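You operate a simulated robot arm through the tools that you are given. There is no shell and no other tool. Be economical: measure what you need, move in short steps, check, and stop when the job is done.

The job below is to be done with a simulated robot arm. You get a single attempt, and the scene is never put back.

Task
Wind the ramp up till the violet jar slides, then level it.
Fine: start the jar at the ramp's open end; once the ramp is level, slide it back there.

Only the result counts: the job must be done as asked and must still hold three seconds after the hand-in. Knocking over, shifting, dropping, spilling or breaking anything else fails it.

Robot
A 6-joint arm with a two-finger parallel gripper, fixed in place. Base frame: the origin is at the foot of the arm, x ahead of it, y to its left, z up. Readings come in cm, rad, newtons and seconds.
With the tool pointing down near the work surface it reaches from about 26 to 68 cm from the base axis. Its first joint turns from -1.152 to 1.152 rad. Payload 2.9 kg.
The tool frame sits at the grasp point between the pads (the TCP): z along the fingers, y along the line on which they close. The tips reach 3 cm beyond it. The gripper opens to 11 cm. The fingers are 2 cm wide and 1 cm thick; the gripper's body (4.8 by 11.2 cm) begins 5.5 cm behind the TCP.
Orientation is told as [roll, pitch, yaw] about the base's x, y, z axes, in that order, counted from this pose: with the fingers straight down and closing along the base's y, the tool's x points along the base's -x, its y along +y and its z along -z.

Tools
- The arm moves only by the tool arm_command. Its argument "rows" is a list of rows, each an object of numbers (a shift or turn left out is 0, a gripper value left out holds the last): "x", "y", "z": the shift along the tool's x, y, z in cm; "wx", "wy", "wz": the turn, a rotation vector about the tool's x, y, z in rad; "grip": the opening, from 0 (shut) to 1 (fully open). In form: [{"x": .., "y": .., "z": .., "wx": .., "wy": .., "wz": .., "grip": ..}, ...]. A call has 1 to 10 rows; each row is the pose to reach, as a shift and turn from the pose commanded when the call began, along the tool's axes at that moment. A row lasts 0.2 s, in which the tool goes at most 5 cm and 0.15 rad; a call with a longer step from one row to the next is refused whole, and so is a gripper value outside its range. Where a pose cannot be reached the arm comes as near as it can. A force on the tool above 70 N (or 10 N above the force at the start of the call, whichever is more), or a blocked arm, ends the call early, and 0.2 s more pass. Each finger travels about 10.8 cm/s and halts on what it meets, pressing with about 25 N; the grip force reading is that of the motor and also rises with nothing between the fingers. The clock runs only during rows and for 0.2 s after the last one: add rows that repeat a pose to give the fingers time. It gives the time, the measured TCP pose, the force on the tool (base axes), the opening and the grip force at its end, in the units of the frame above (readings bear some noise), and new pictures: "views" is both (left out), scene, wrist or none.
- Cameras (640 x 400 px; columns grow to the right, rows downward): "scene" is fixed at [5.45, 42.81, 136.3]; the picture's right is [-0.91, -0.42, 0.00], its down [-0.31, 0.67, -0.67] and it looks along [0.28, -0.61, -0.74] (base axes); focal length 214 px, centre (320, 200). "wrist" rides on the gripper at [7.2, 1.7, -10.3] in the tool frame; the picture's right is [-0.23, 0.97, 0.00], its down [-0.76, -0.18, -0.62] and it looks along [-0.61, -0.14, 0.78] (tool axes); focal length 222 px, centre (320, 200). There is no depth. A picture from a camera that has moved, and an enlarged one, comes with that camera's place and axes in the base frame and with its lens.
- enlarge(camera, box): a new picture of the part [left, top, right, bottom] of that camera's present view, enlarged. No time passes.
- close_job(): hands the job in; it is judged then, once.

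Work in short steps. Places have to be worked out from the pictures, the camera data and where the tool is seen: move nearer, look again, correct. Check each grasp and each placing, and mend what went wrong. You have 120 turns and 200 pictures in all, those below and enlarged ones among them. Open the gripper and draw the arm clear of the work before you hand the job in, unless the task says otherwise; then end with one line.

The tools are called after ">>>" by a JSON object that holds its "method" and its "body". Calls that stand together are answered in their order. arm_command: Moves the arm, as the interface text tells. Its arguments: {"type":"object","properties":{"rows":{"type":"array","items":{"type":"object","properties":{"x":{"type":"number"},"y":{"type":"number"},"z":{"type":"number"},"wx":{"type":"number"},"wy":{"type":"number"},"wz":{"type":"number"},"grip":{"type":"number"}}}},"views":{"type":"string","enum":["both","scene","wrist","none"]}},"required":["rows"]} The other tools are called the same way: enlarge (camera, box) takes an enlarged picture of a part of a camera's view; close_job () hands the job in.

At the start:

```text
clock: 0.0
position: [37.81, -12.49, 116.46]
ee_rot: [0.0, 0.001, -0.001]
contact_force: [0.2, -0.4, 0.3]
grip_width: 10.99
grip_force: 0.1
```

scene: 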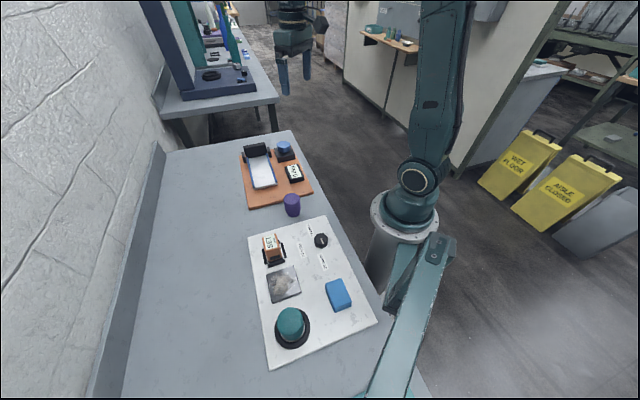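
wrist: 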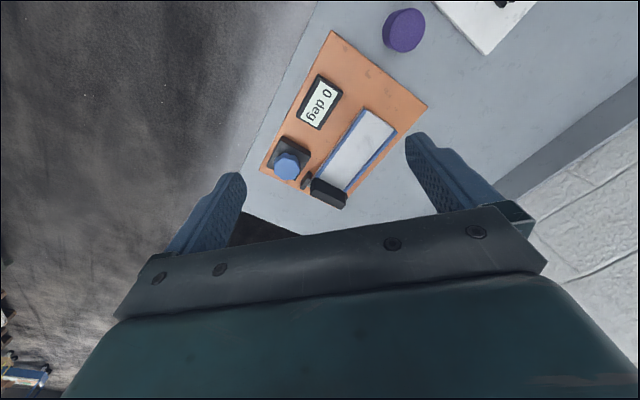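

I start by taking closer looks at the ramp board and the jar.

>>> {"method": "enlarge", "body": {"camera": "scene", "box": [220, 120, 350, 220]}}

>>> {"method": "enlarge", "body": {"camera": "wrist", "box": [240, 0, 440, 220]}}

>>> {"method": "enlarge", "body": {"camera": "scene", "box": [240, 210, 380, 370]}}

```text
4.00 times, centred on (285, 170) of scene
camera zoom: at [5.45, 42.81, 136.3], right [-0.91, -0.42, 0.0], down [-0.31, 0.67, -0.67], along [0.28, -0.61, -0.74], focal length 858 px, centre (460, 320)
```

zoom: 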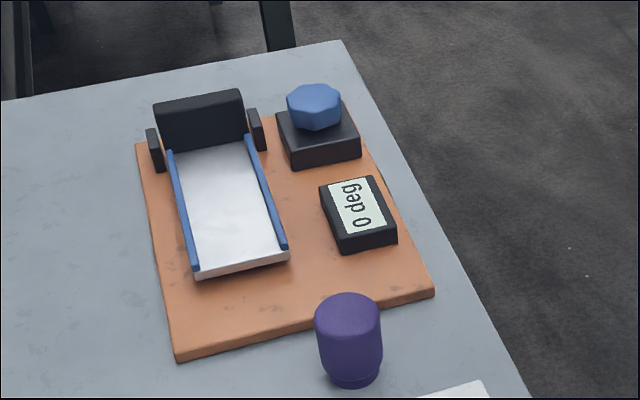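

```text
1.82 times, centred on (340, 110) of wrist
camera zoom: at [30.52, -10.94, 126.76], right [0.23, 0.97, 0.0], down [0.76, -0.18, 0.62], along [0.61, -0.14, -0.78], focal length 404 px, centre (284, 364)
```

zoom: 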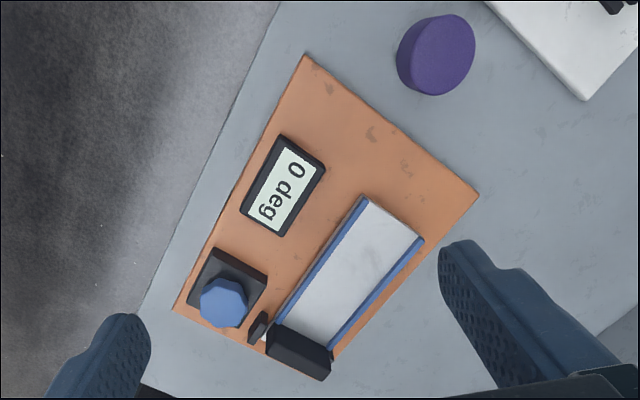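

```text
2.50 times, centred on (310, 290) of scene
camera zoom: at [5.45, 42.81, 136.3], right [-0.91, -0.42, 0.0], down [-0.31, 0.67, -0.67], along [0.28, -0.61, -0.74], focal length 536 px, centre (345, -25)
```

zoom: 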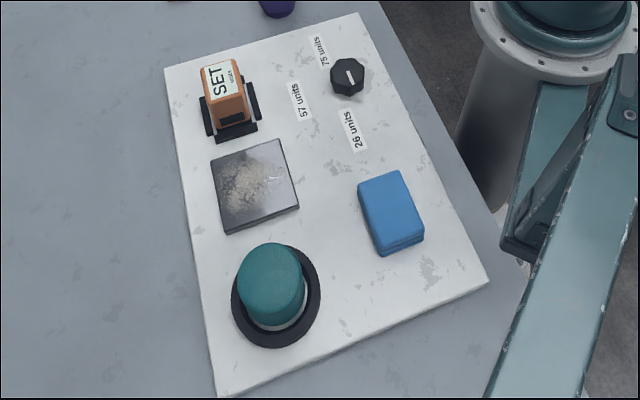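

The jar looks to be near (34.5, 3), about 6 cm wide and 7.5 tall. The ramp runs from its open end near (49, -3) to the backstop near (63, -16), and the knob is near (54, -24). I move above the jar with the fingers turned across the ramp's axis.

>>> {"method": "arm_command", "body": {"rows": [{"x": 0.55, "y": 2.58, "z": 3, "wz": 0.128, "grip": 1}, {"x": 1.1, "y": 5.16, "z": 6, "wz": 0.257}, {"x": 1.65, "y": 7.75, "z": 9, "wz": 0.385}, {"x": 2.2, "y": 10.3, "z": 12, "wz": 0.513}, {"x": 2.75, "y": 12.9, "z": 15, "wz": 0.642}, {"x": 3.3, "y": 15.5, "z": 18, "wz": 0.77}, {"x": 3.3, "y": 15.5, "z": 18, "wz": 0.77}]}}

```text
clock: 1.6
position: [34.39, 2.82, 98.38]
ee_rot: [0.001, -0.001, -0.771]
contact_force: [-0.1, -0.4, -0.3]
grip_width: 11.02
grip_force: 0.0
camera wrist: at [30.37, 9.1, 108.71], right [0.84, 0.54, 0.0], down [0.42, -0.66, 0.62], along [0.34, -0.52, -0.78], focal length 222 px, centre (320, 200)
```

scene: 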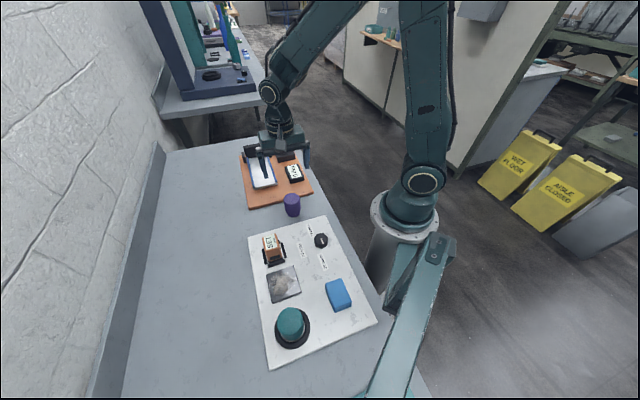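
wrist: 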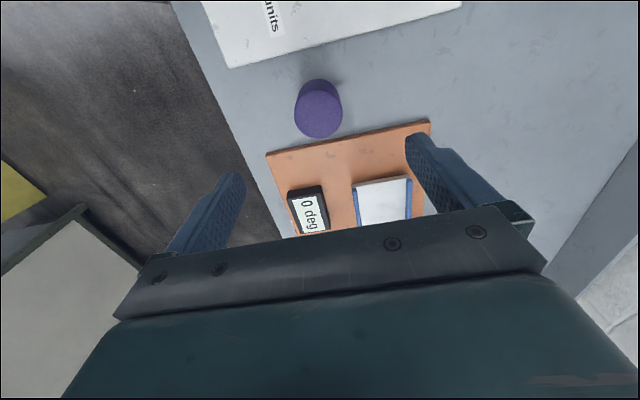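

The wrist view puts the jar at about (34.8, 2.5). I drop to just above it and check the alignment.

>>> {"method": "arm_command", "body": {"rows": [{"x": -0.2, "z": 4}, {"x": -0.5, "z": 8}, {"x": -0.5, "z": 10}, {"x": -0.5, "z": 10}]}}

>>> {"method": "enlarge", "body": {"camera": "scene", "box": [240, 140, 340, 230]}}

```text
clock: 2.6
position: [34.89, 2.58, 88.48]
ee_rot: [0.001, 0.0, -0.769]
contact_force: [1.2, 0.4, -0.8]
grip_width: 11.01
grip_force: 0.1
camera wrist: at [30.78, 8.85, 98.74], right [0.84, 0.54, 0.0], down [0.42, -0.66, 0.62], along [0.34, -0.52, -0.78], focal length 222 px, centre (320, 200)
```

scene: 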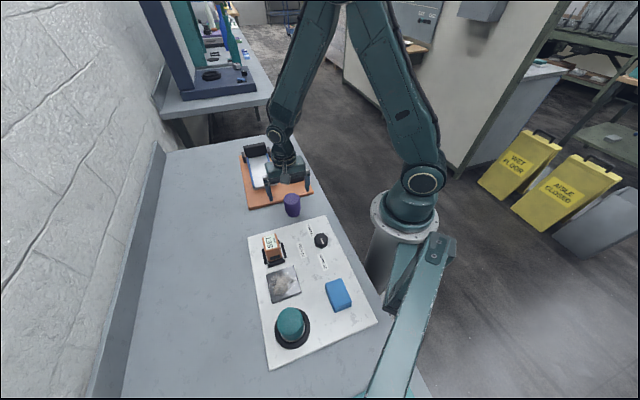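
wrist: 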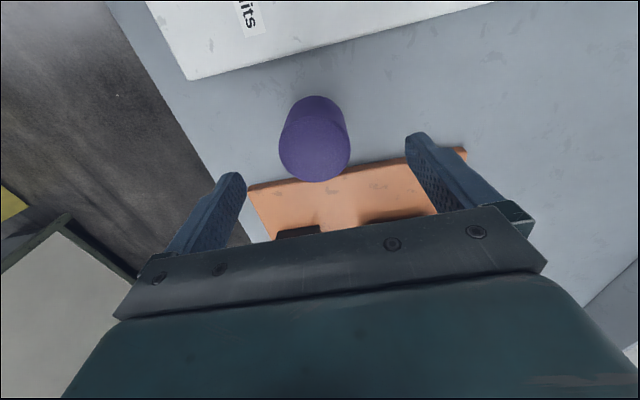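

```text
4.44 times, centred on (290, 185) of scene
camera zoom: at [5.45, 42.81, 136.3], right [-0.91, -0.42, 0.0], down [-0.31, 0.67, -0.67], along [0.28, -0.61, -0.74], focal length 953 px, centre (453, 267)
```

zoom: 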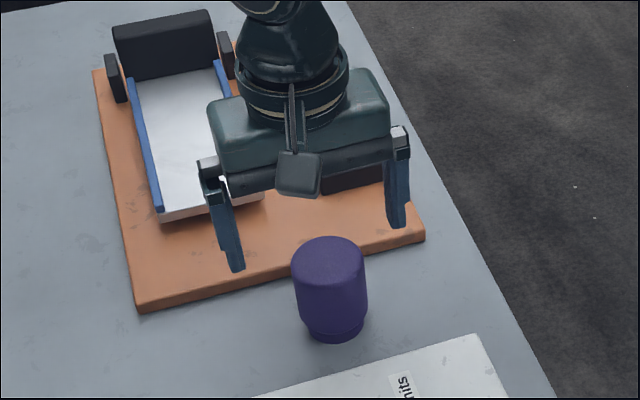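

Triangulating the two wrist views puts the jar at (34.6, 2.4) with its top at 83.4. I descend to TCP 81.5 so the fingers will clear the ramp's rails later, and grip.

>>> {"method": "arm_command", "body": {"rows": [{"y": -0.35, "z": 2.5}, {"y": -0.35, "z": 5}, {"y": -0.35, "z": 7}, {"y": -0.35, "z": 7, "grip": 0.4}, {"y": -0.35, "z": 7, "grip": 0.4}, {"y": -0.35, "z": 7, "grip": 0.4}]}}

>>> {"method": "enlarge", "body": {"camera": "scene", "box": [240, 140, 340, 230]}}

```text
clock: 4.0
position: [34.64, 2.31, 81.49]
ee_rot: [0.0, 0.001, -0.769]
contact_force: [0.3, 0.8, 0.2]
grip_width: 5.41
grip_force: 24.7
camera wrist: at [30.54, 8.54, 91.74], right [0.84, 0.54, 0.0], down [0.42, -0.66, 0.62], along [0.34, -0.52, -0.78], focal length 222 px, centre (320, 200)
```

scene: 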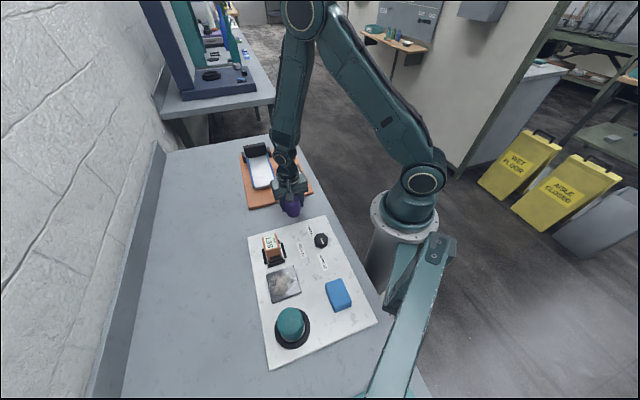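
wrist: 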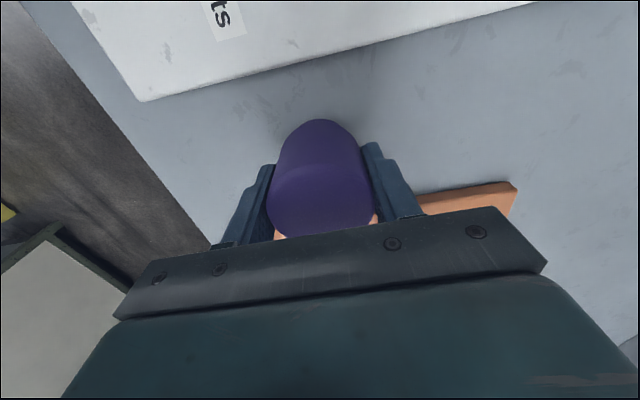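

```text
4.44 times, centred on (290, 185) of scene
camera zoom: at [5.46, 42.81, 136.3], right [-0.91, -0.42, 0.0], down [-0.31, 0.67, -0.67], along [0.28, -0.61, -0.74], focal length 953 px, centre (453, 267)
```

zoom: 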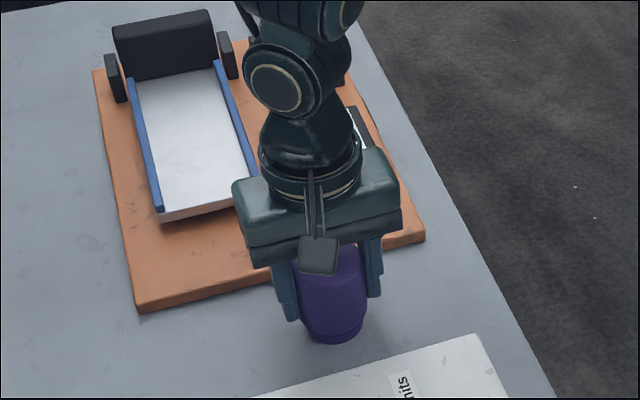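

The jar is gripped (5.4 cm across). I lift it and carry it toward the ramp's open end, around (52, -4.7), staying high.

>>> {"method": "arm_command", "body": {"rows": [{"z": -2}, {"z": -5}, {"z": -8.5}, {"z": -11.5}, {"z": -12.5}, {"z": -12.5}], "views": "none"}}

>>> {"method": "arm_command", "body": {"rows": [{"x": -3.5, "y": 1.5}, {"x": -7, "y": 3}, {"x": -11, "y": 4.7}, {"x": -15, "y": 6.4}, {"x": -17.4, "y": 7.15}, {"x": -17.4, "y": 7.15, "wz": 0.015}]}}

>>> {"method": "enlarge", "body": {"camera": "scene", "box": [220, 100, 350, 220]}}

```text
clock: 5.4
position: [34.63, 2.3, 94.01]
ee_rot: [0.0, 0.001, -0.77]
contact_force: [-0.1, 0.1, -2.1]
grip_width: 5.44
grip_force: 25.1
```

```text
clock: 6.8
position: [52.16, -4.78, 93.97]
ee_rot: [0.001, 0.002, -0.786]
contact_force: [0.1, 0.1, -2.3]
grip_width: 5.43
grip_force: 24.8
camera wrist: at [48.21, 1.62, 104.23], right [0.85, 0.53, 0.0], down [0.41, -0.66, 0.62], along [0.33, -0.53, -0.78], focal length 222 px, centre (320, 200)
```

scene: 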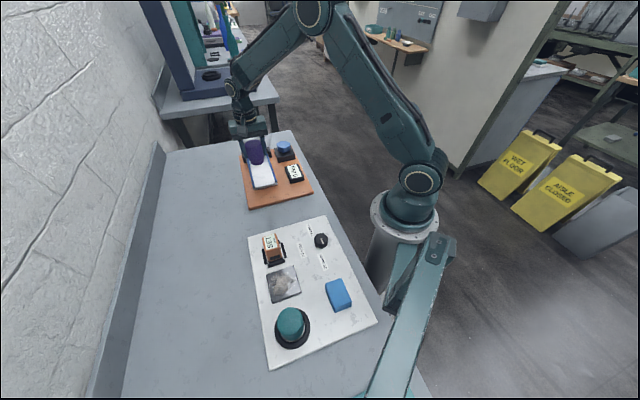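
wrist: 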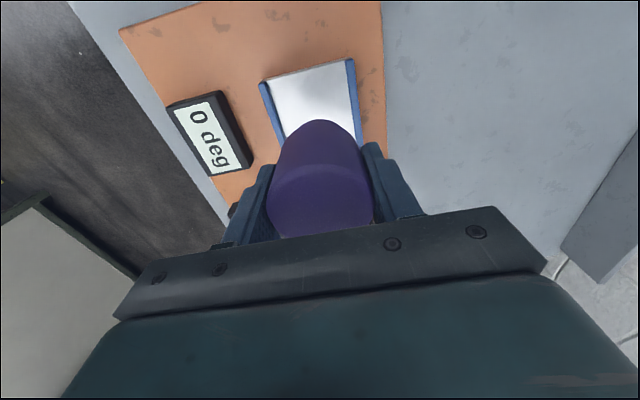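

```text
3.33 times, centred on (285, 160) of scene
camera zoom: at [5.46, 42.81, 136.3], right [-0.91, -0.42, 0.0], down [-0.31, 0.67, -0.67], along [0.28, -0.61, -0.74], focal length 715 px, centre (437, 333)
```

zoom: 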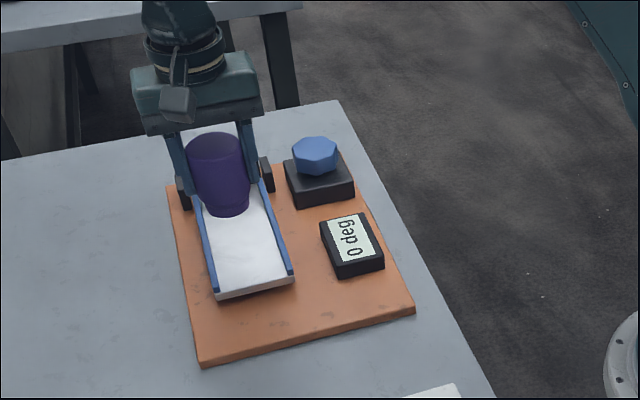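

The ramp's midline sits about 0.3 cm toward the knob from the jar. I correct for that, move slightly nearer the open edge and lower to just above the surface.

>>> {"method": "arm_command", "body": {"rows": [{"x": 0.5, "y": -0.3, "z": 2.5}, {"x": 0.5, "y": -0.3, "z": 5}, {"x": 0.5, "y": -0.3, "z": 7}, {"x": 0.5, "y": -0.3, "z": 7}]}}

>>> {"method": "enlarge", "body": {"camera": "scene", "box": [225, 120, 305, 200]}}

>>> {"method": "enlarge", "body": {"camera": "wrist", "box": [220, 50, 420, 230]}}

```text
clock: 7.8
position: [51.35, -4.47, 86.96]
ee_rot: [0.001, 0.001, -0.785]
contact_force: [0.6, -0.1, -2.2]
grip_width: 5.45
grip_force: 25.4
camera wrist: at [47.54, 1.79, 97.26], right [0.85, 0.53, 0.0], down [0.41, -0.66, 0.62], along [0.33, -0.53, -0.78], focal length 222 px, centre (320, 200)
```

scene: 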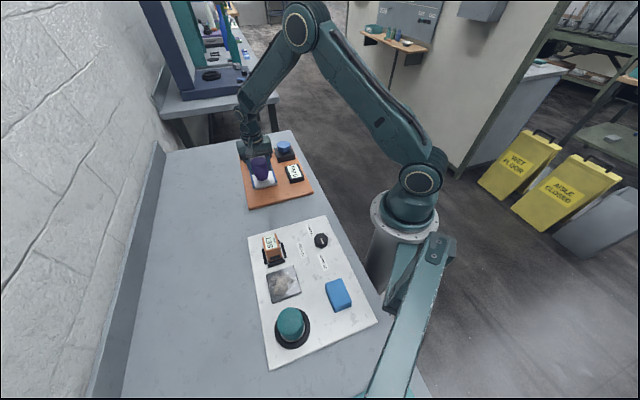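
wrist: 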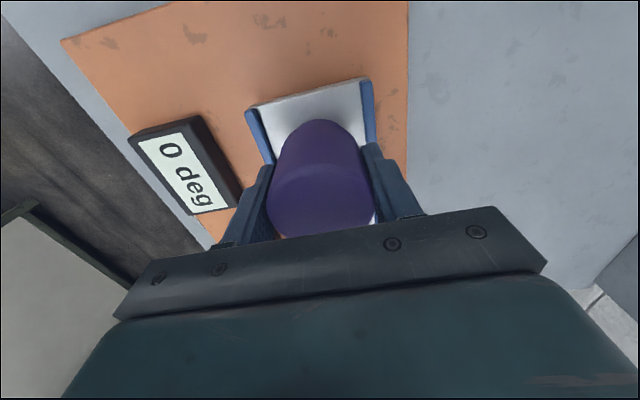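

```text
5.00 times, centred on (265, 160) of scene
camera zoom: at [5.46, 42.81, 136.3], right [-0.91, -0.42, 0.0], down [-0.31, 0.67, -0.67], along [0.28, -0.61, -0.74], focal length 1072 px, centre (595, 400)
```

zoom: 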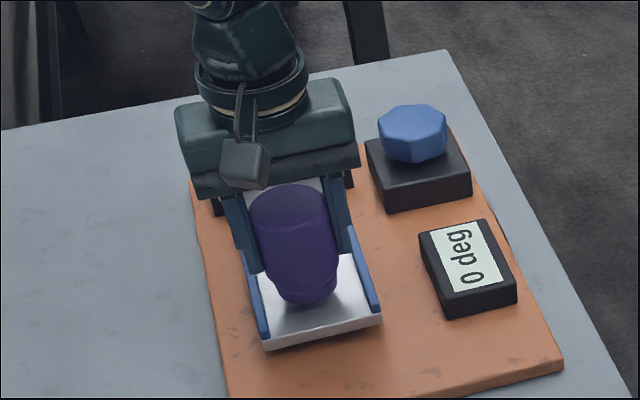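

```text
2.22 times, centred on (320, 140) of wrist
camera zoom: at [47.54, 1.79, 97.26], right [0.85, 0.53, 0.0], down [0.41, -0.66, 0.62], along [0.33, -0.53, -0.78], focal length 494 px, centre (320, 333)
```

zoom: 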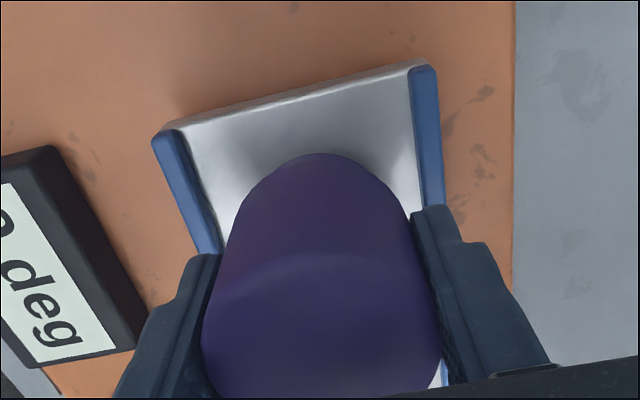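

The jar is well centred between the rails. I lower it in small steps, watching the force for contact.

>>> {"method": "arm_command", "body": {"rows": [{"z": 0.5}, {"z": 1}, {"z": 1}], "views": "none"}}

>>> {"method": "arm_command", "body": {"rows": [{"z": 0.3}, {"z": 0.5}, {"z": 0.5}], "views": "none"}}

>>> {"method": "enlarge", "body": {"camera": "scene", "box": [235, 140, 295, 200]}}

```text
clock: 8.6
position: [51.54, -4.57, 86.08]
ee_rot: [-0.001, -0.002, -0.788]
contact_force: [0.1, 0.4, -1.7]
grip_width: 5.45
grip_force: 24.8
```

```text
clock: 9.4
position: [51.53, -4.46, 85.6]
ee_rot: [0.002, -0.002, -0.784]
contact_force: [-6.2, 3.2, 16.7]
grip_width: 5.42
grip_force: 25.4
```

```text
6.67 times, centred on (265, 170) of scene
camera zoom: at [5.41, 42.82, 136.3], right [-0.91, -0.42, 0.0], down [-0.31, 0.67, -0.67], along [0.28, -0.61, -0.74], focal length 1430 px, centre (687, 400)
```

zoom: 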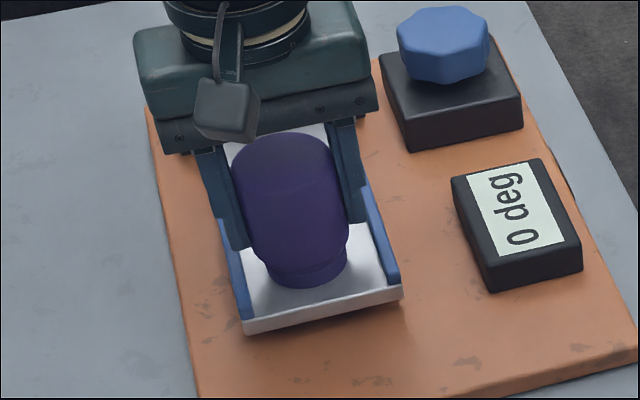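

Contact came at TCP 85.6 with 17 N upward, so the jar rests on the ramp. I ease off a touch, open, and rise straight up.

>>> {"method": "arm_command", "body": {"rows": [{"z": -0.1}, {"z": -0.1, "grip": 0.8}, {"z": -0.1, "grip": 0.8}, {"z": -0.1, "grip": 0.8}, {"z": -2}, {"z": -5}, {"z": -9}, {"z": -13}, {"z": -13}]}}

>>> {"method": "enlarge", "body": {"camera": "scene", "box": [225, 120, 325, 210]}}

```text
clock: 11.4
position: [51.44, -4.58, 98.56]
ee_rot: [0.0, 0.001, -0.785]
contact_force: [0.7, -0.3, 0.1]
grip_width: 8.81
grip_force: 0.1
camera wrist: at [47.56, 1.78, 108.77], right [0.85, 0.53, 0.0], down [0.41, -0.66, 0.62], along [0.33, -0.53, -0.78], focal length 222 px, centre (320, 200)
```

scene: 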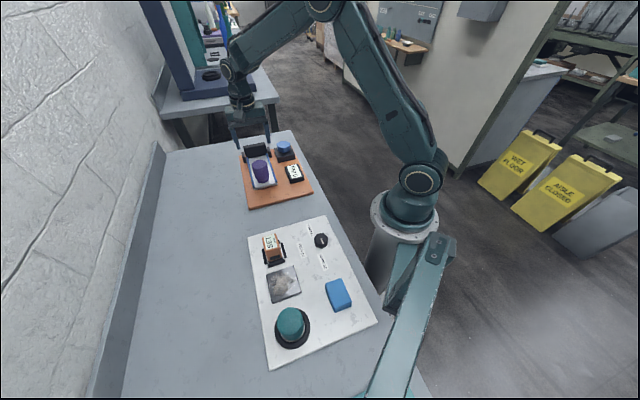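
wrist: 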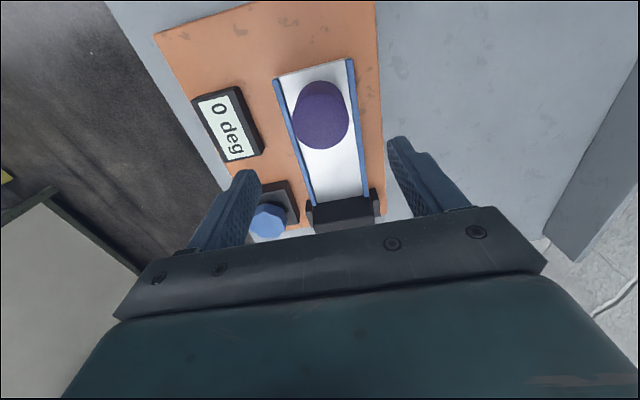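

```text
4.44 times, centred on (275, 165) of scene
camera zoom: at [5.45, 42.81, 136.3], right [-0.91, -0.42, 0.0], down [-0.31, 0.67, -0.67], along [0.28, -0.61, -0.74], focal length 953 px, centre (520, 356)
```

zoom: 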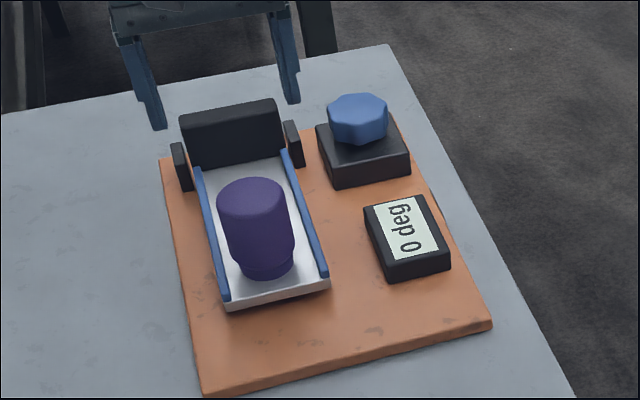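

The jar stands on the ramp at the open end, and the display reads 0 deg. I go over to the knob at about (53.75, -24) and turn the yaw back to 0.

>>> {"method": "arm_command", "body": {"rows": [{"x": -2.57, "y": -2.03, "wz": -0.131}, {"x": -5.13, "y": -4.05, "wz": -0.262}, {"x": -7.7, "y": -6.08, "wz": -0.393}, {"x": -10.27, "y": -8.1, "wz": -0.524}, {"x": -12.83, "y": -10.13, "wz": -0.654}, {"x": -15.4, "y": -12.16, "wz": -0.785, "grip": 1}, {"x": -15.4, "y": -12.16, "wz": -0.785}]}}

>>> {"method": "enlarge", "body": {"camera": "wrist", "box": [220, 50, 420, 230]}}

>>> {"method": "enlarge", "body": {"camera": "scene", "box": [225, 120, 325, 210]}}

```text
clock: 13.0
position: [53.85, -24.11, 98.36]
ee_rot: [-0.001, 0.0, 0.002]
contact_force: [-0.2, -1.0, -0.1]
grip_width: 10.97
grip_force: 0.0
camera wrist: at [46.48, -22.44, 108.67], right [0.23, 0.97, 0.0], down [0.76, -0.18, 0.62], along [0.61, -0.14, -0.78], focal length 222 px, centre (320, 200)
```

scene: 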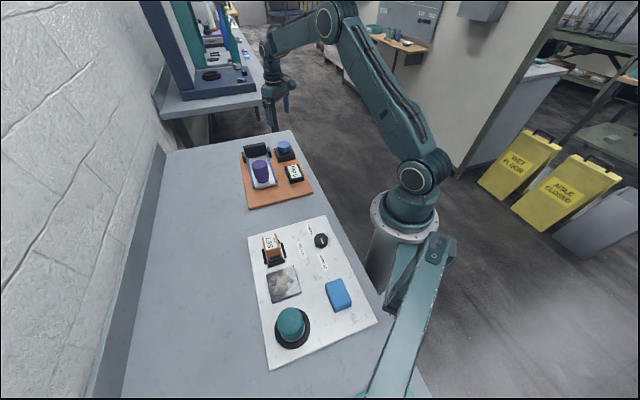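
wrist: 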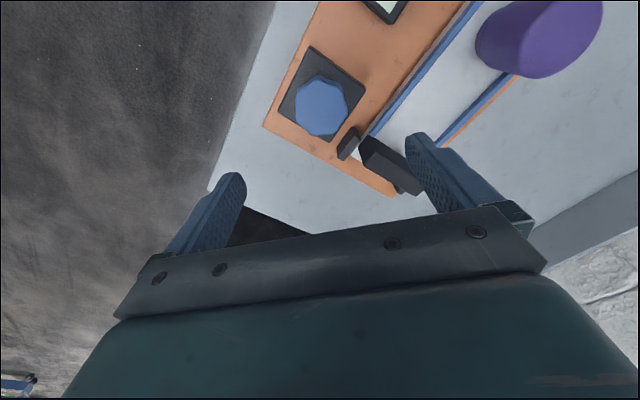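

```text
2.22 times, centred on (320, 140) of wrist
camera zoom: at [46.48, -22.44, 108.67], right [0.23, 0.97, 0.0], down [0.76, -0.18, 0.62], along [0.61, -0.14, -0.78], focal length 494 px, centre (320, 333)
```

zoom: 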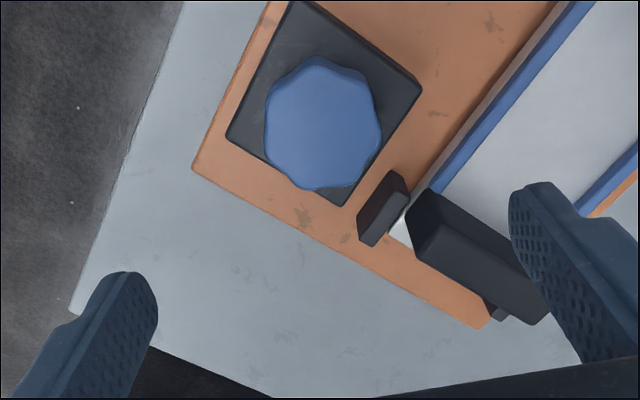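

```text
4.44 times, centred on (275, 165) of scene
camera zoom: at [5.46, 42.81, 136.3], right [-0.91, -0.42, 0.0], down [-0.31, 0.67, -0.67], along [0.28, -0.61, -0.74], focal length 953 px, centre (520, 356)
```

zoom: 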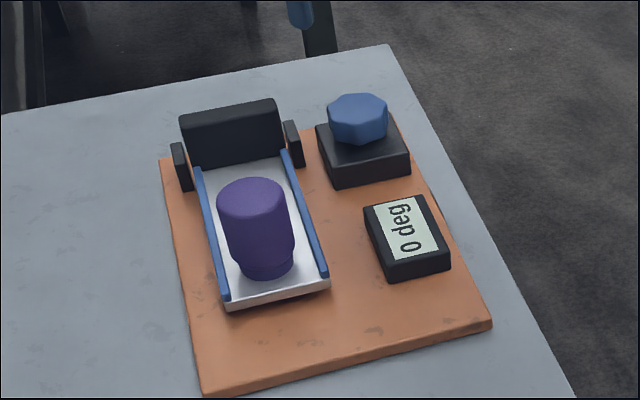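

I take a tighter look at the knob to find how its flats are turned.

>>> {"method": "enlarge", "body": {"camera": "wrist", "box": [275, 60, 370, 145]}}

```text
4.71 times, centred on (322, 102) of wrist
camera zoom: at [46.48, -22.44, 108.67], right [0.23, 0.97, 0.0], down [0.76, -0.18, 0.62], along [0.61, -0.14, -0.78], focal length 1045 px, centre (308, 659)
```

zoom: 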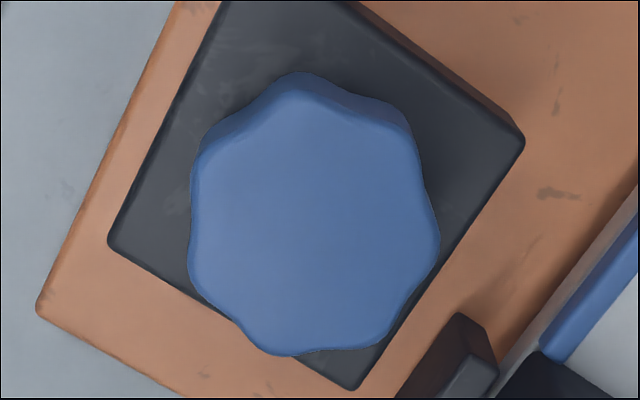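

The knob has seven lobes and is centred at about (53.5, -23.9), top near 83. I descend around it to TCP 84.

>>> {"method": "arm_command", "body": {"rows": [{"x": 0.35, "y": 0.2, "z": 4}, {"x": 0.35, "y": 0.2, "z": 8}, {"x": 0.35, "y": 0.2, "z": 11}, {"x": 0.35, "y": 0.2, "z": 13}, {"x": 0.35, "y": 0.2, "z": 14.3}, {"x": 0.35, "y": 0.2, "z": 14.3}]}}

>>> {"method": "enlarge", "body": {"camera": "scene", "box": [225, 100, 325, 190]}}

```text
clock: 14.4
position: [53.51, -23.83, 84.0]
ee_rot: [0.001, 0.001, 0.0]
contact_force: [0.4, 0.9, -0.4]
grip_width: 11.01
grip_force: 0.1
camera wrist: at [46.2, -22.15, 94.38], right [0.23, 0.97, 0.0], down [0.76, -0.18, 0.62], along [0.61, -0.14, -0.78], focal length 222 px, centre (320, 200)
```

scene: 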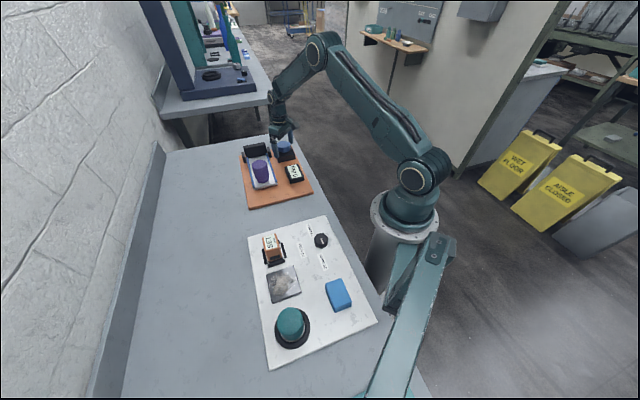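
wrist: 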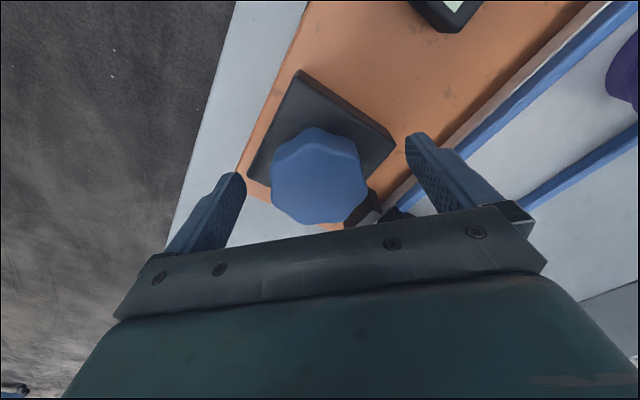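

```text
4.44 times, centred on (275, 145) of scene
camera zoom: at [5.45, 42.81, 136.3], right [-0.91, -0.42, 0.0], down [-0.31, 0.67, -0.67], along [0.28, -0.61, -0.74], focal length 953 px, centre (520, 444)
```

zoom: 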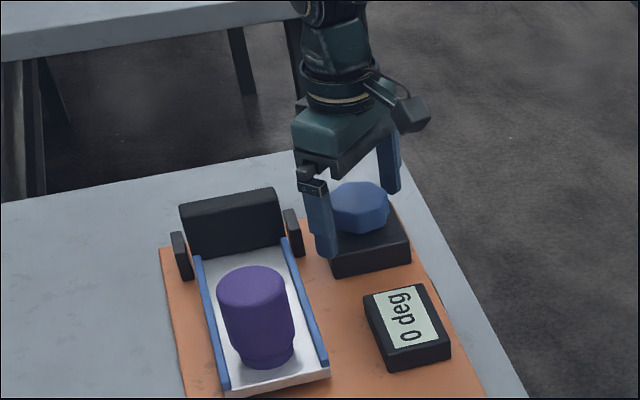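

The fingers straddle the knob properly. I close on it.

>>> {"method": "arm_command", "body": {"rows": [{"x": 0.15, "grip": 0.6}, {"x": 0.15, "grip": 0.4}, {"x": 0.15, "grip": 0.35}, {"x": 0.15, "grip": 0.35}]}}

>>> {"method": "enlarge", "body": {"camera": "scene", "box": [225, 100, 325, 190]}}

```text
clock: 15.4
position: [53.25, -24.04, 84.32]
ee_rot: [-0.003, -0.002, -0.004]
contact_force: [2.8, -18.2, -6.7]
grip_width: 5.61
grip_force: 44.6
camera wrist: at [46.05, -22.31, 94.41], right [0.23, 0.97, 0.0], down [0.76, -0.18, 0.63], along [0.61, -0.15, -0.78], focal length 222 px, centre (320, 200)
```

scene: 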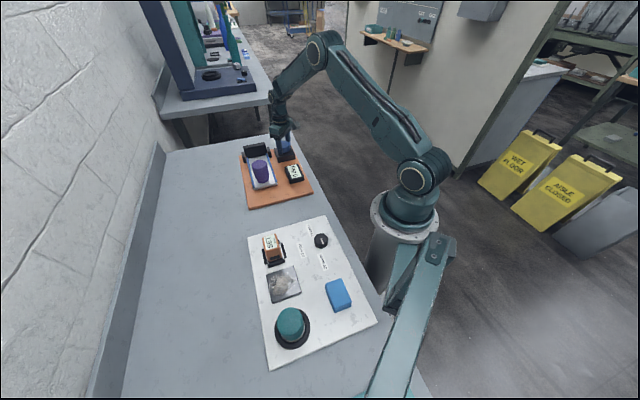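
wrist: 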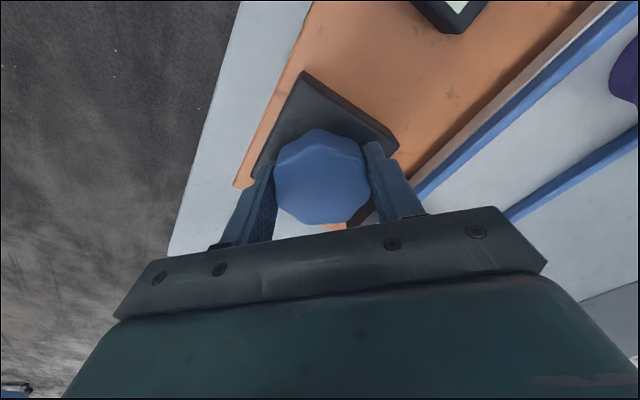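

```text
4.44 times, centred on (275, 145) of scene
camera zoom: at [5.47, 42.76, 136.32], right [-0.91, -0.42, 0.0], down [-0.31, 0.67, -0.67], along [0.28, -0.61, -0.74], focal length 953 px, centre (520, 444)
```

zoom: 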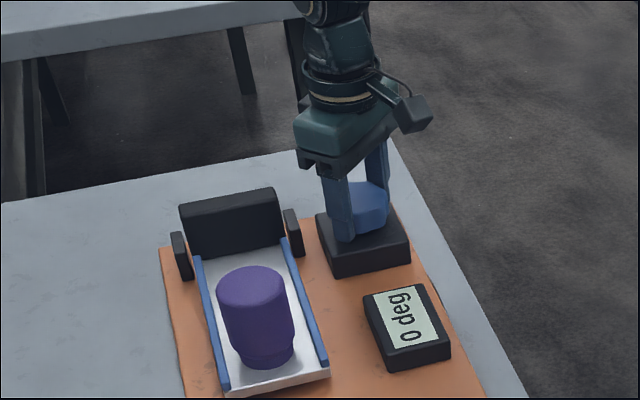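

The grip is firm but off centre by about 0.2 cm (18 N of sideways force). I shift to relieve that and try a small clockwise turn.

>>> {"method": "arm_command", "body": {"rows": [{"y": -0.25}, {"y": -0.25}, {"y": -0.25, "wz": 0.1}, {"y": -0.25, "wz": 0.2}, {"y": -0.25, "wz": 0.2}], "views": "none"}}

>>> {"method": "enlarge", "body": {"camera": "scene", "box": [225, 100, 325, 190]}}

```text
clock: 16.6
position: [53.33, -24.12, 84.2]
ee_rot: [0.003, 0.0, -0.196]
contact_force: [5.0, 1.9, -4.7]
grip_width: 5.58
grip_force: 45.0
```

```text
4.44 times, centred on (275, 145) of scene
camera zoom: at [5.47, 42.81, 136.3], right [-0.91, -0.42, 0.0], down [-0.31, 0.67, -0.67], along [0.28, -0.61, -0.74], focal length 953 px, centre (520, 444)
```

zoom: 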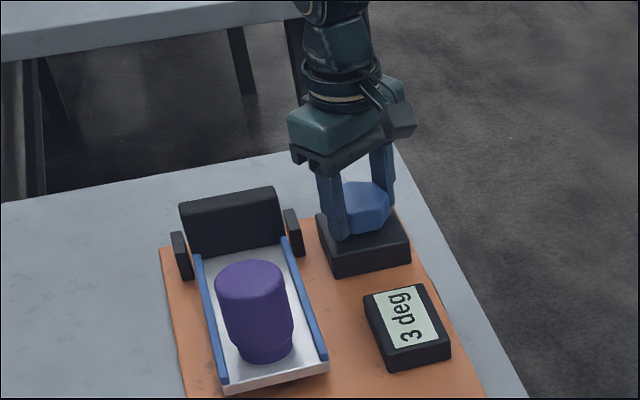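

Clockwise raises the ramp, at about 15 deg per rad. I go on winding in steps and watch the jar.

>>> {"method": "arm_command", "body": {"rows": [{"wz": 0.1}, {"wz": 0.2}, {"wz": 0.3}, {"wz": 0.4}, {"wz": 0.4}], "views": "none"}}

>>> {"method": "enlarge", "body": {"camera": "scene", "box": [225, 100, 325, 190]}}

```text
clock: 17.8
position: [53.34, -23.83, 84.2]
ee_rot: [0.001, 0.003, -0.596]
contact_force: [10.2, 23.1, -1.7]
grip_width: 5.6
grip_force: 45.1
```

```text
4.44 times, centred on (275, 145) of scene
camera zoom: at [5.48, 42.86, 136.29], right [-0.91, -0.42, 0.0], down [-0.31, 0.67, -0.68], along [0.28, -0.61, -0.74], focal length 953 px, centre (520, 444)
```

zoom: 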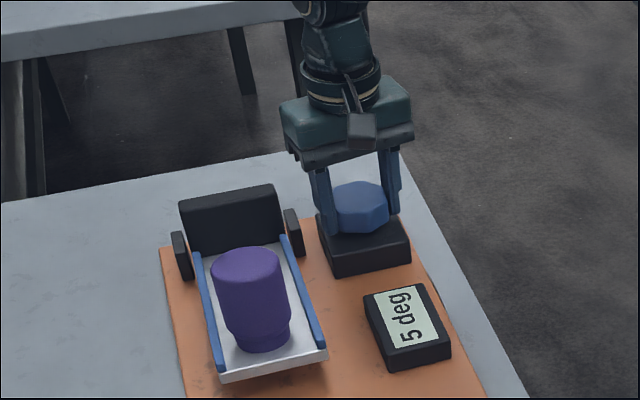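

It reads 5 deg, and a 25 N sideways force has built up. I recentre along that force and wind further.

>>> {"method": "arm_command", "body": {"rows": [{"y": 0.27, "x": 0.05}, {"y": 0.27, "x": 0.05, "wz": 0.1}, {"y": 0.27, "x": 0.05, "wz": 0.2}, {"y": 0.27, "x": 0.05, "wz": 0.3}, {"y": 0.27, "x": 0.05, "wz": 0.4}, {"y": 0.27, "x": 0.05, "wz": 0.5}, {"y": 0.27, "x": 0.05, "wz": 0.5}], "views": "none"}}

>>> {"method": "enlarge", "body": {"camera": "scene", "box": [225, 100, 325, 190]}}

```text
clock: 19.4
position: [53.6, -23.67, 84.28]
ee_rot: [0.001, 0.0, -1.097]
contact_force: [18.5, 14.0, -7.4]
grip_width: 5.58
grip_force: 44.7
```

```text
4.44 times, centred on (275, 145) of scene
camera zoom: at [5.51, 42.84, 136.29], right [-0.91, -0.42, 0.0], down [-0.31, 0.67, -0.67], along [0.28, -0.61, -0.74], focal length 953 px, centre (520, 444)
```

zoom: 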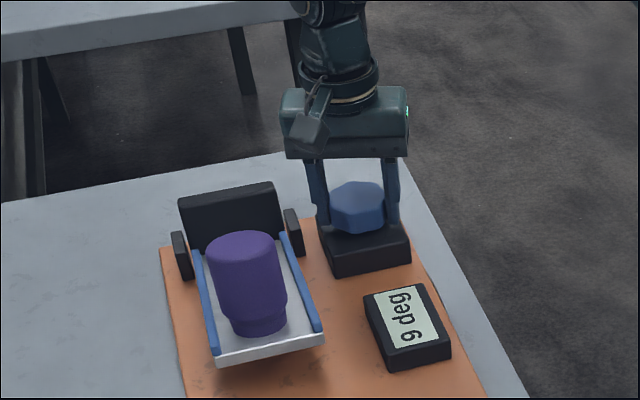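

It reads 9 deg at 1.1 rad, so about 8.5 deg per rad. I release, turn back 1.8 rad (a multiple of the lobe spacing) and check that the ramp holds.

>>> {"method": "arm_command", "body": {"rows": [{"grip": 0.78}, {"grip": 0.78}, {"wz": -0.14}, {"wz": -0.28}, {"wz": -0.42}, {"wz": -0.56}, {"wz": -0.7}, {"wz": -0.84}, {"wz": -0.9}], "views": "none"}}

>>> {"method": "enlarge", "body": {"camera": "scene", "box": [225, 100, 325, 190]}}

>>> {"method": "arm_command", "body": {"rows": [{"wz": -0.14}, {"wz": -0.28}, {"wz": -0.42}, {"wz": -0.56}, {"wz": -0.7}, {"wz": -0.84}, {"wz": -0.89}, {"wz": -0.89}], "views": "wrist"}}

```text
clock: 21.4
position: [53.44, -23.94, 84.2]
ee_rot: [0.0, 0.001, -0.197]
contact_force: [0.5, -0.2, -1.2]
grip_width: 8.58
grip_force: 0.0
```

```text
4.44 times, centred on (275, 145) of scene
camera zoom: at [5.45, 42.81, 136.3], right [-0.91, -0.42, 0.0], down [-0.31, 0.67, -0.67], along [0.28, -0.61, -0.74], focal length 953 px, centre (520, 444)
```

zoom: 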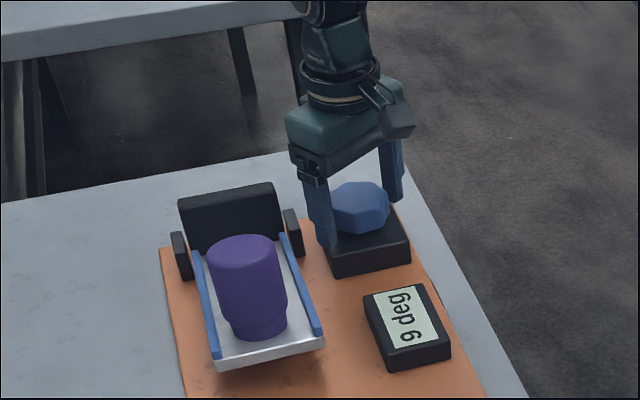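

```text
clock: 23.2
position: [53.5, -23.8, 84.33]
ee_rot: [0.001, -0.002, 0.691]
contact_force: [0.9, -0.8, 0.2]
grip_width: 8.58
grip_force: 0.0
camera wrist: at [46.74, -27.2, 94.45], right [-0.45, 0.9, 0.0], down [0.7, 0.35, 0.62], along [0.56, 0.28, -0.78], focal length 222 px, centre (320, 200)
```

wrist: 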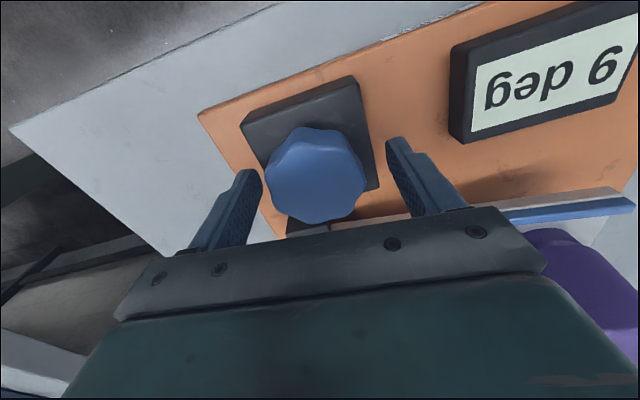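

The ramp holds at 9 deg with the knob released. I nudge to the knob's centre, grip, and look at the sideways force.

>>> {"method": "arm_command", "body": {"rows": [{"x": 0.2, "y": -0.15, "grip": 0.78}, {"x": 0.2, "y": -0.15, "grip": 0.35}, {"x": 0.2, "y": -0.15, "grip": 0.35}, {"x": 0.2, "y": -0.15, "grip": 0.35}], "views": "none"}}

```text
clock: 24.2
position: [53.47, -24.26, 84.23]
ee_rot: [-0.004, -0.002, 0.691]
contact_force: [16.4, -15.0, -9.2]
grip_width: 5.66
grip_force: 45.7
```

I shift along -y to relieve the force, then wind on.

>>> {"method": "arm_command", "body": {"rows": [{"y": -0.25}, {"y": -0.25, "wz": 0.1}, {"y": -0.2, "wz": 0.2}, {"y": -0.15, "wz": 0.3}, {"y": -0.1, "wz": 0.4}, {"y": -0.1, "wz": 0.5}, {"y": -0.1, "wz": 0.5}], "views": "none"}}

>>> {"method": "enlarge", "body": {"camera": "scene", "box": [225, 100, 325, 190]}}

```text
clock: 25.8
position: [53.45, -23.98, 84.23]
ee_rot: [0.0, -0.001, 0.19]
contact_force: [2.2, 0.9, 1.2]
grip_width: 5.61
grip_force: 45.3
```

```text
4.44 times, centred on (275, 145) of scene
camera zoom: at [5.46, 42.81, 136.3], right [-0.91, -0.42, 0.0], down [-0.31, 0.67, -0.67], along [0.28, -0.61, -0.74], focal length 953 px, centre (520, 444)
```

zoom: 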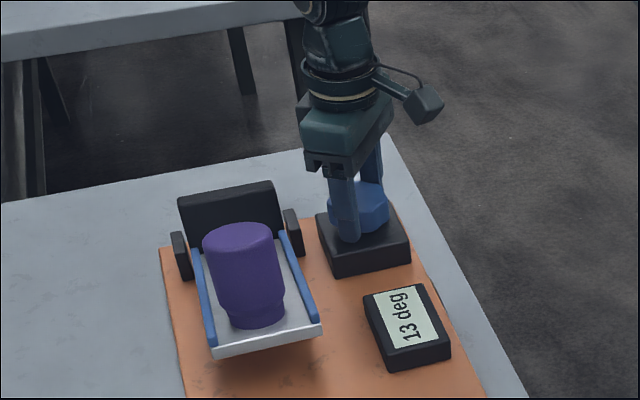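

It reads 13 deg and the jar has not moved. I wind on in smaller steps, since sliding may begin soon.

>>> {"method": "arm_command", "body": {"rows": [{"wz": 0.1}, {"wz": 0.2}, {"wz": 0.3}, {"wz": 0.3}], "views": "none"}}

>>> {"method": "enlarge", "body": {"camera": "scene", "box": [225, 100, 325, 190]}}

```text
clock: 26.8
position: [53.45, -24.08, 84.14]
ee_rot: [0.002, 0.003, -0.11]
contact_force: [-6.5, 14.5, 7.4]
grip_width: 5.6
grip_force: 44.7
```

```text
4.44 times, centred on (275, 145) of scene
camera zoom: at [5.42, 42.85, 136.29], right [-0.91, -0.42, 0.0], down [-0.31, 0.67, -0.68], along [0.28, -0.61, -0.74], focal length 953 px, centre (520, 444)
```

zoom: 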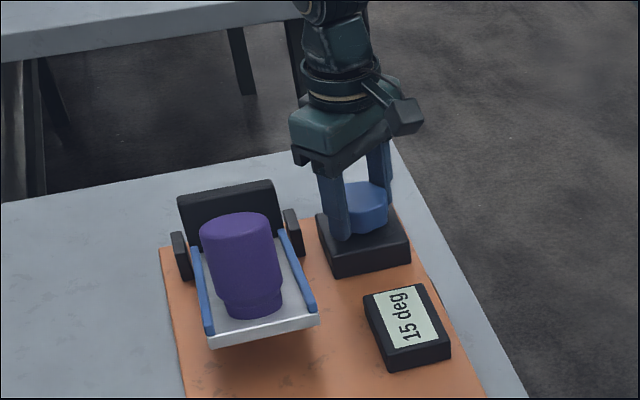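

It reads 15 deg and the jar is still in place. I continue with a small recentring.

>>> {"method": "arm_command", "body": {"rows": [{"y": 0.15, "wz": 0.1}, {"y": 0.15, "wz": 0.2}, {"y": 0.15, "wz": 0.3}, {"y": 0.15, "wz": 0.3}], "views": "none"}}

>>> {"method": "enlarge", "body": {"camera": "scene", "box": [225, 100, 325, 190]}}

```text
clock: 27.8
position: [53.53, -23.98, 84.25]
ee_rot: [0.0, 0.001, -0.411]
contact_force: [-0.1, 12.3, 4.1]
grip_width: 5.6
grip_force: 45.0
```

```text
4.44 times, centred on (275, 145) of scene
camera zoom: at [5.45, 42.84, 136.29], right [-0.91, -0.42, 0.0], down [-0.31, 0.67, -0.68], along [0.28, -0.61, -0.74], focal length 953 px, centre (520, 444)
```

zoom: 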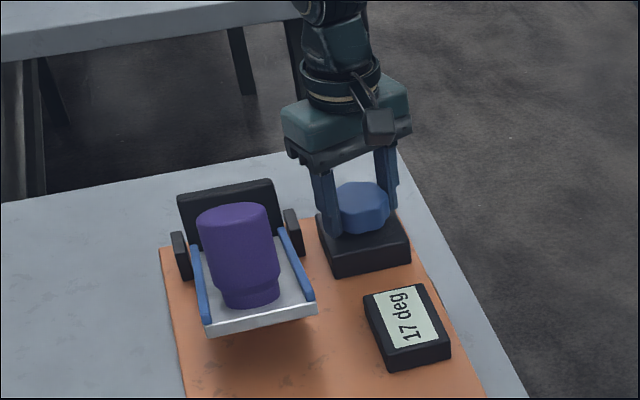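

It reads 17 deg and the jar is holding. I wind on.

>>> {"method": "arm_command", "body": {"rows": [{"y": 0.1, "wz": 0.1}, {"y": 0.1, "wz": 0.2}, {"y": 0.1, "wz": 0.3}, {"y": 0.1, "wz": 0.3}], "views": "none"}}

>>> {"method": "enlarge", "body": {"camera": "scene", "box": [225, 100, 325, 190]}}

```text
clock: 28.8
position: [53.49, -23.95, 84.22]
ee_rot: [0.002, -0.001, -0.71]
contact_force: [2.7, 14.6, 2.0]
grip_width: 5.63
grip_force: 44.9
```

```text
4.44 times, centred on (275, 145) of scene
camera zoom: at [5.46, 42.84, 136.29], right [-0.91, -0.42, 0.0], down [-0.31, 0.67, -0.67], along [0.28, -0.61, -0.74], focal length 953 px, centre (520, 444)
```

zoom: 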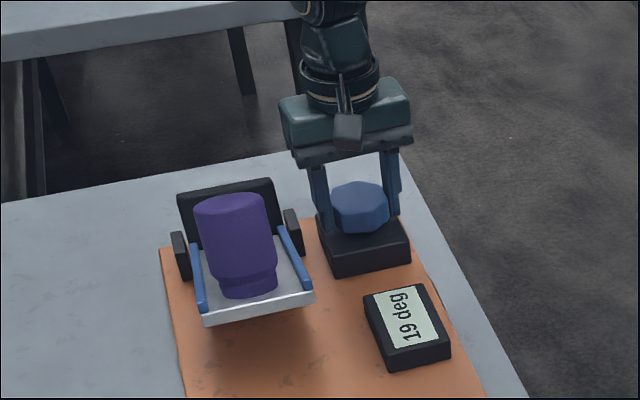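

It reads 19 deg with no slide yet. I continue.

>>> {"method": "arm_command", "body": {"rows": [{"y": 0.1, "wz": 0.1}, {"y": 0.1, "wz": 0.2}, {"y": 0.1, "wz": 0.2}], "views": "none"}}

>>> {"method": "enlarge", "body": {"camera": "scene", "box": [225, 100, 325, 190]}}

```text
clock: 29.6
position: [53.49, -23.79, 84.23]
ee_rot: [-0.001, -0.001, -0.91]
contact_force: [-2.7, 13.1, 3.4]
grip_width: 5.6
grip_force: 44.4
```

```text
4.44 times, centred on (275, 145) of scene
camera zoom: at [5.44, 42.84, 136.29], right [-0.91, -0.42, 0.0], down [-0.31, 0.67, -0.68], along [0.28, -0.61, -0.74], focal length 953 px, centre (520, 444)
```

zoom: 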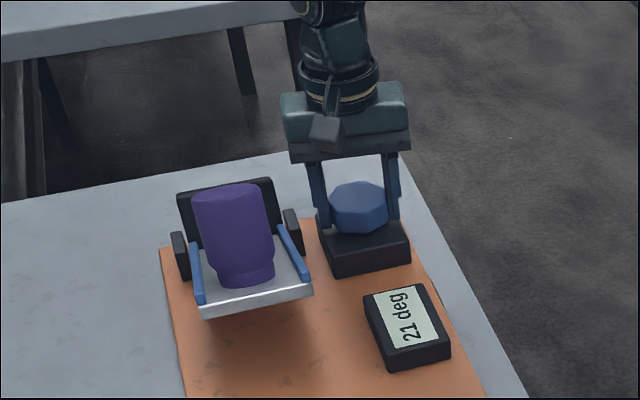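

It reads 21 deg and the jar is about where it was. I continue in small steps.

>>> {"method": "arm_command", "body": {"rows": [{"x": 0.1, "wz": 0.1}, {"x": 0.1, "wz": 0.2}, {"x": 0.1, "wz": 0.2}], "views": "none"}}

>>> {"method": "enlarge", "body": {"camera": "scene", "box": [225, 100, 325, 190]}}

```text
clock: 30.4
position: [53.7, -23.88, 84.17]
ee_rot: [0.001, -0.001, -1.112]
contact_force: [15.7, 6.5, -6.2]
grip_width: 5.6
grip_force: 45.3
```

```text
4.44 times, centred on (275, 145) of scene
camera zoom: at [5.5, 42.82, 136.3], right [-0.91, -0.42, 0.0], down [-0.31, 0.67, -0.67], along [0.28, -0.61, -0.74], focal length 953 px, centre (520, 444)
```

zoom: 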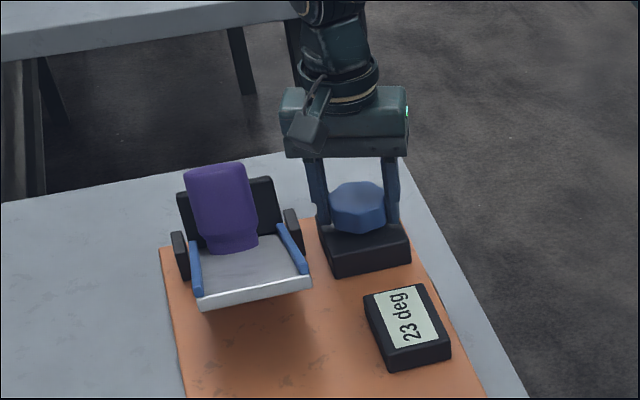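

At 22–23 deg the jar slid toward the backstop. I hold briefly and confirm it has come to rest.

>>> {"method": "arm_command", "body": {"rows": [{"wz": 0}, {"wz": 0}, {"wz": 0}], "views": "none"}}

>>> {"method": "enlarge", "body": {"camera": "scene", "box": [225, 100, 325, 190]}}

```text
clock: 31.2
position: [53.58, -23.7, 84.15]
ee_rot: [0.002, -0.002, -1.112]
contact_force: [19.0, 5.1, -9.8]
grip_width: 5.61
grip_force: 45.3
```

```text
4.44 times, centred on (275, 145) of scene
camera zoom: at [5.51, 42.82, 136.3], right [-0.91, -0.42, 0.0], down [-0.31, 0.67, -0.67], along [0.28, -0.61, -0.74], focal length 953 px, centre (520, 444)
```

zoom: 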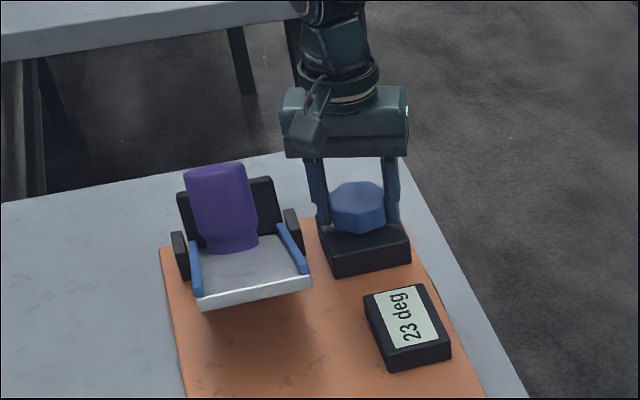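

The jar is at rest by the backstop, still upright. I wind the knob back counter-clockwise.

>>> {"method": "arm_command", "body": {"rows": [{"y": 0.1}, {"wz": -0.1}, {"wz": -0.2}, {"wz": -0.3}, {"wz": -0.4}, {"wz": -0.5}, {"wz": -0.6}, {"wz": -0.7}, {"wz": -0.8}, {"wz": -0.8}], "views": "none"}}

>>> {"method": "enlarge", "body": {"camera": "scene", "box": [225, 100, 325, 190]}}

```text
clock: 33.4
position: [53.32, -24.05, 84.19]
ee_rot: [0.0, -0.001, -0.312]
contact_force: [4.0, -17.9, 2.1]
grip_width: 5.6
grip_force: 45.4
```

```text
4.44 times, centred on (275, 145) of scene
camera zoom: at [5.46, 42.77, 136.32], right [-0.91, -0.42, 0.0], down [-0.31, 0.67, -0.67], along [0.28, -0.61, -0.74], focal length 953 px, centre (520, 444)
```

zoom: 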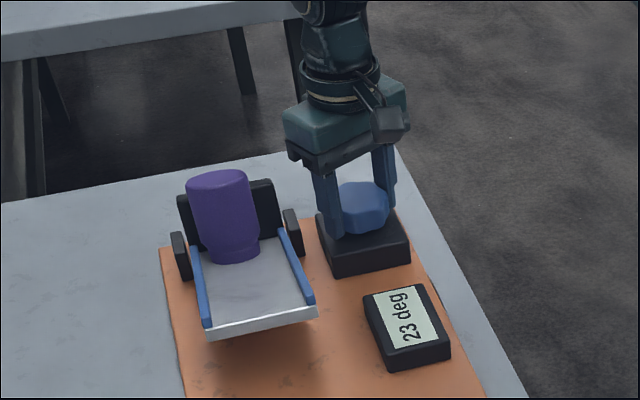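

The ramp is coming down, but the display stays at 23, so it appears to latch the slide angle. I'll judge level from knob turns and the view, and I keep winding back.

>>> {"method": "arm_command", "body": {"rows": [{"y": -0.15}, {"y": -0.15, "wz": -0.12}, {"y": -0.15, "wz": -0.24}, {"y": -0.15, "wz": -0.36}, {"y": -0.15, "wz": -0.48}, {"y": -0.15, "wz": -0.6}, {"y": -0.15, "wz": -0.72}, {"y": -0.15, "wz": -0.84}, {"y": -0.15, "wz": -1.0}, {"y": -0.15, "wz": -1.0}], "views": "none"}}

>>> {"method": "enlarge", "body": {"camera": "scene", "box": [225, 100, 325, 190]}}

```text
refused: row 9 steps farther than a row can; nothing moved
```

```text
4.44 times, centred on (275, 145) of scene
camera zoom: at [5.46, 42.77, 136.32], right [-0.91, -0.42, 0.0], down [-0.31, 0.67, -0.67], along [0.28, -0.61, -0.74], focal length 953 px, centre (520, 444)
```

zoom: 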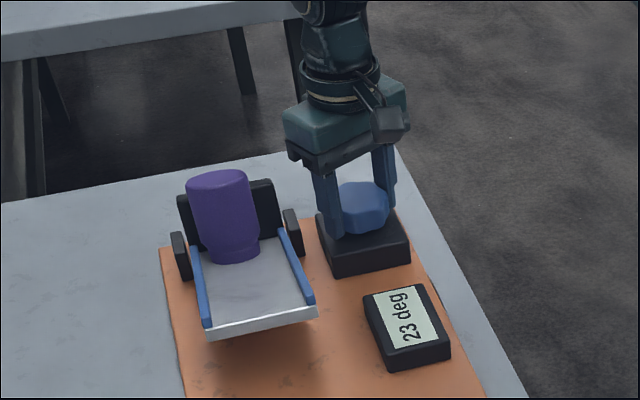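

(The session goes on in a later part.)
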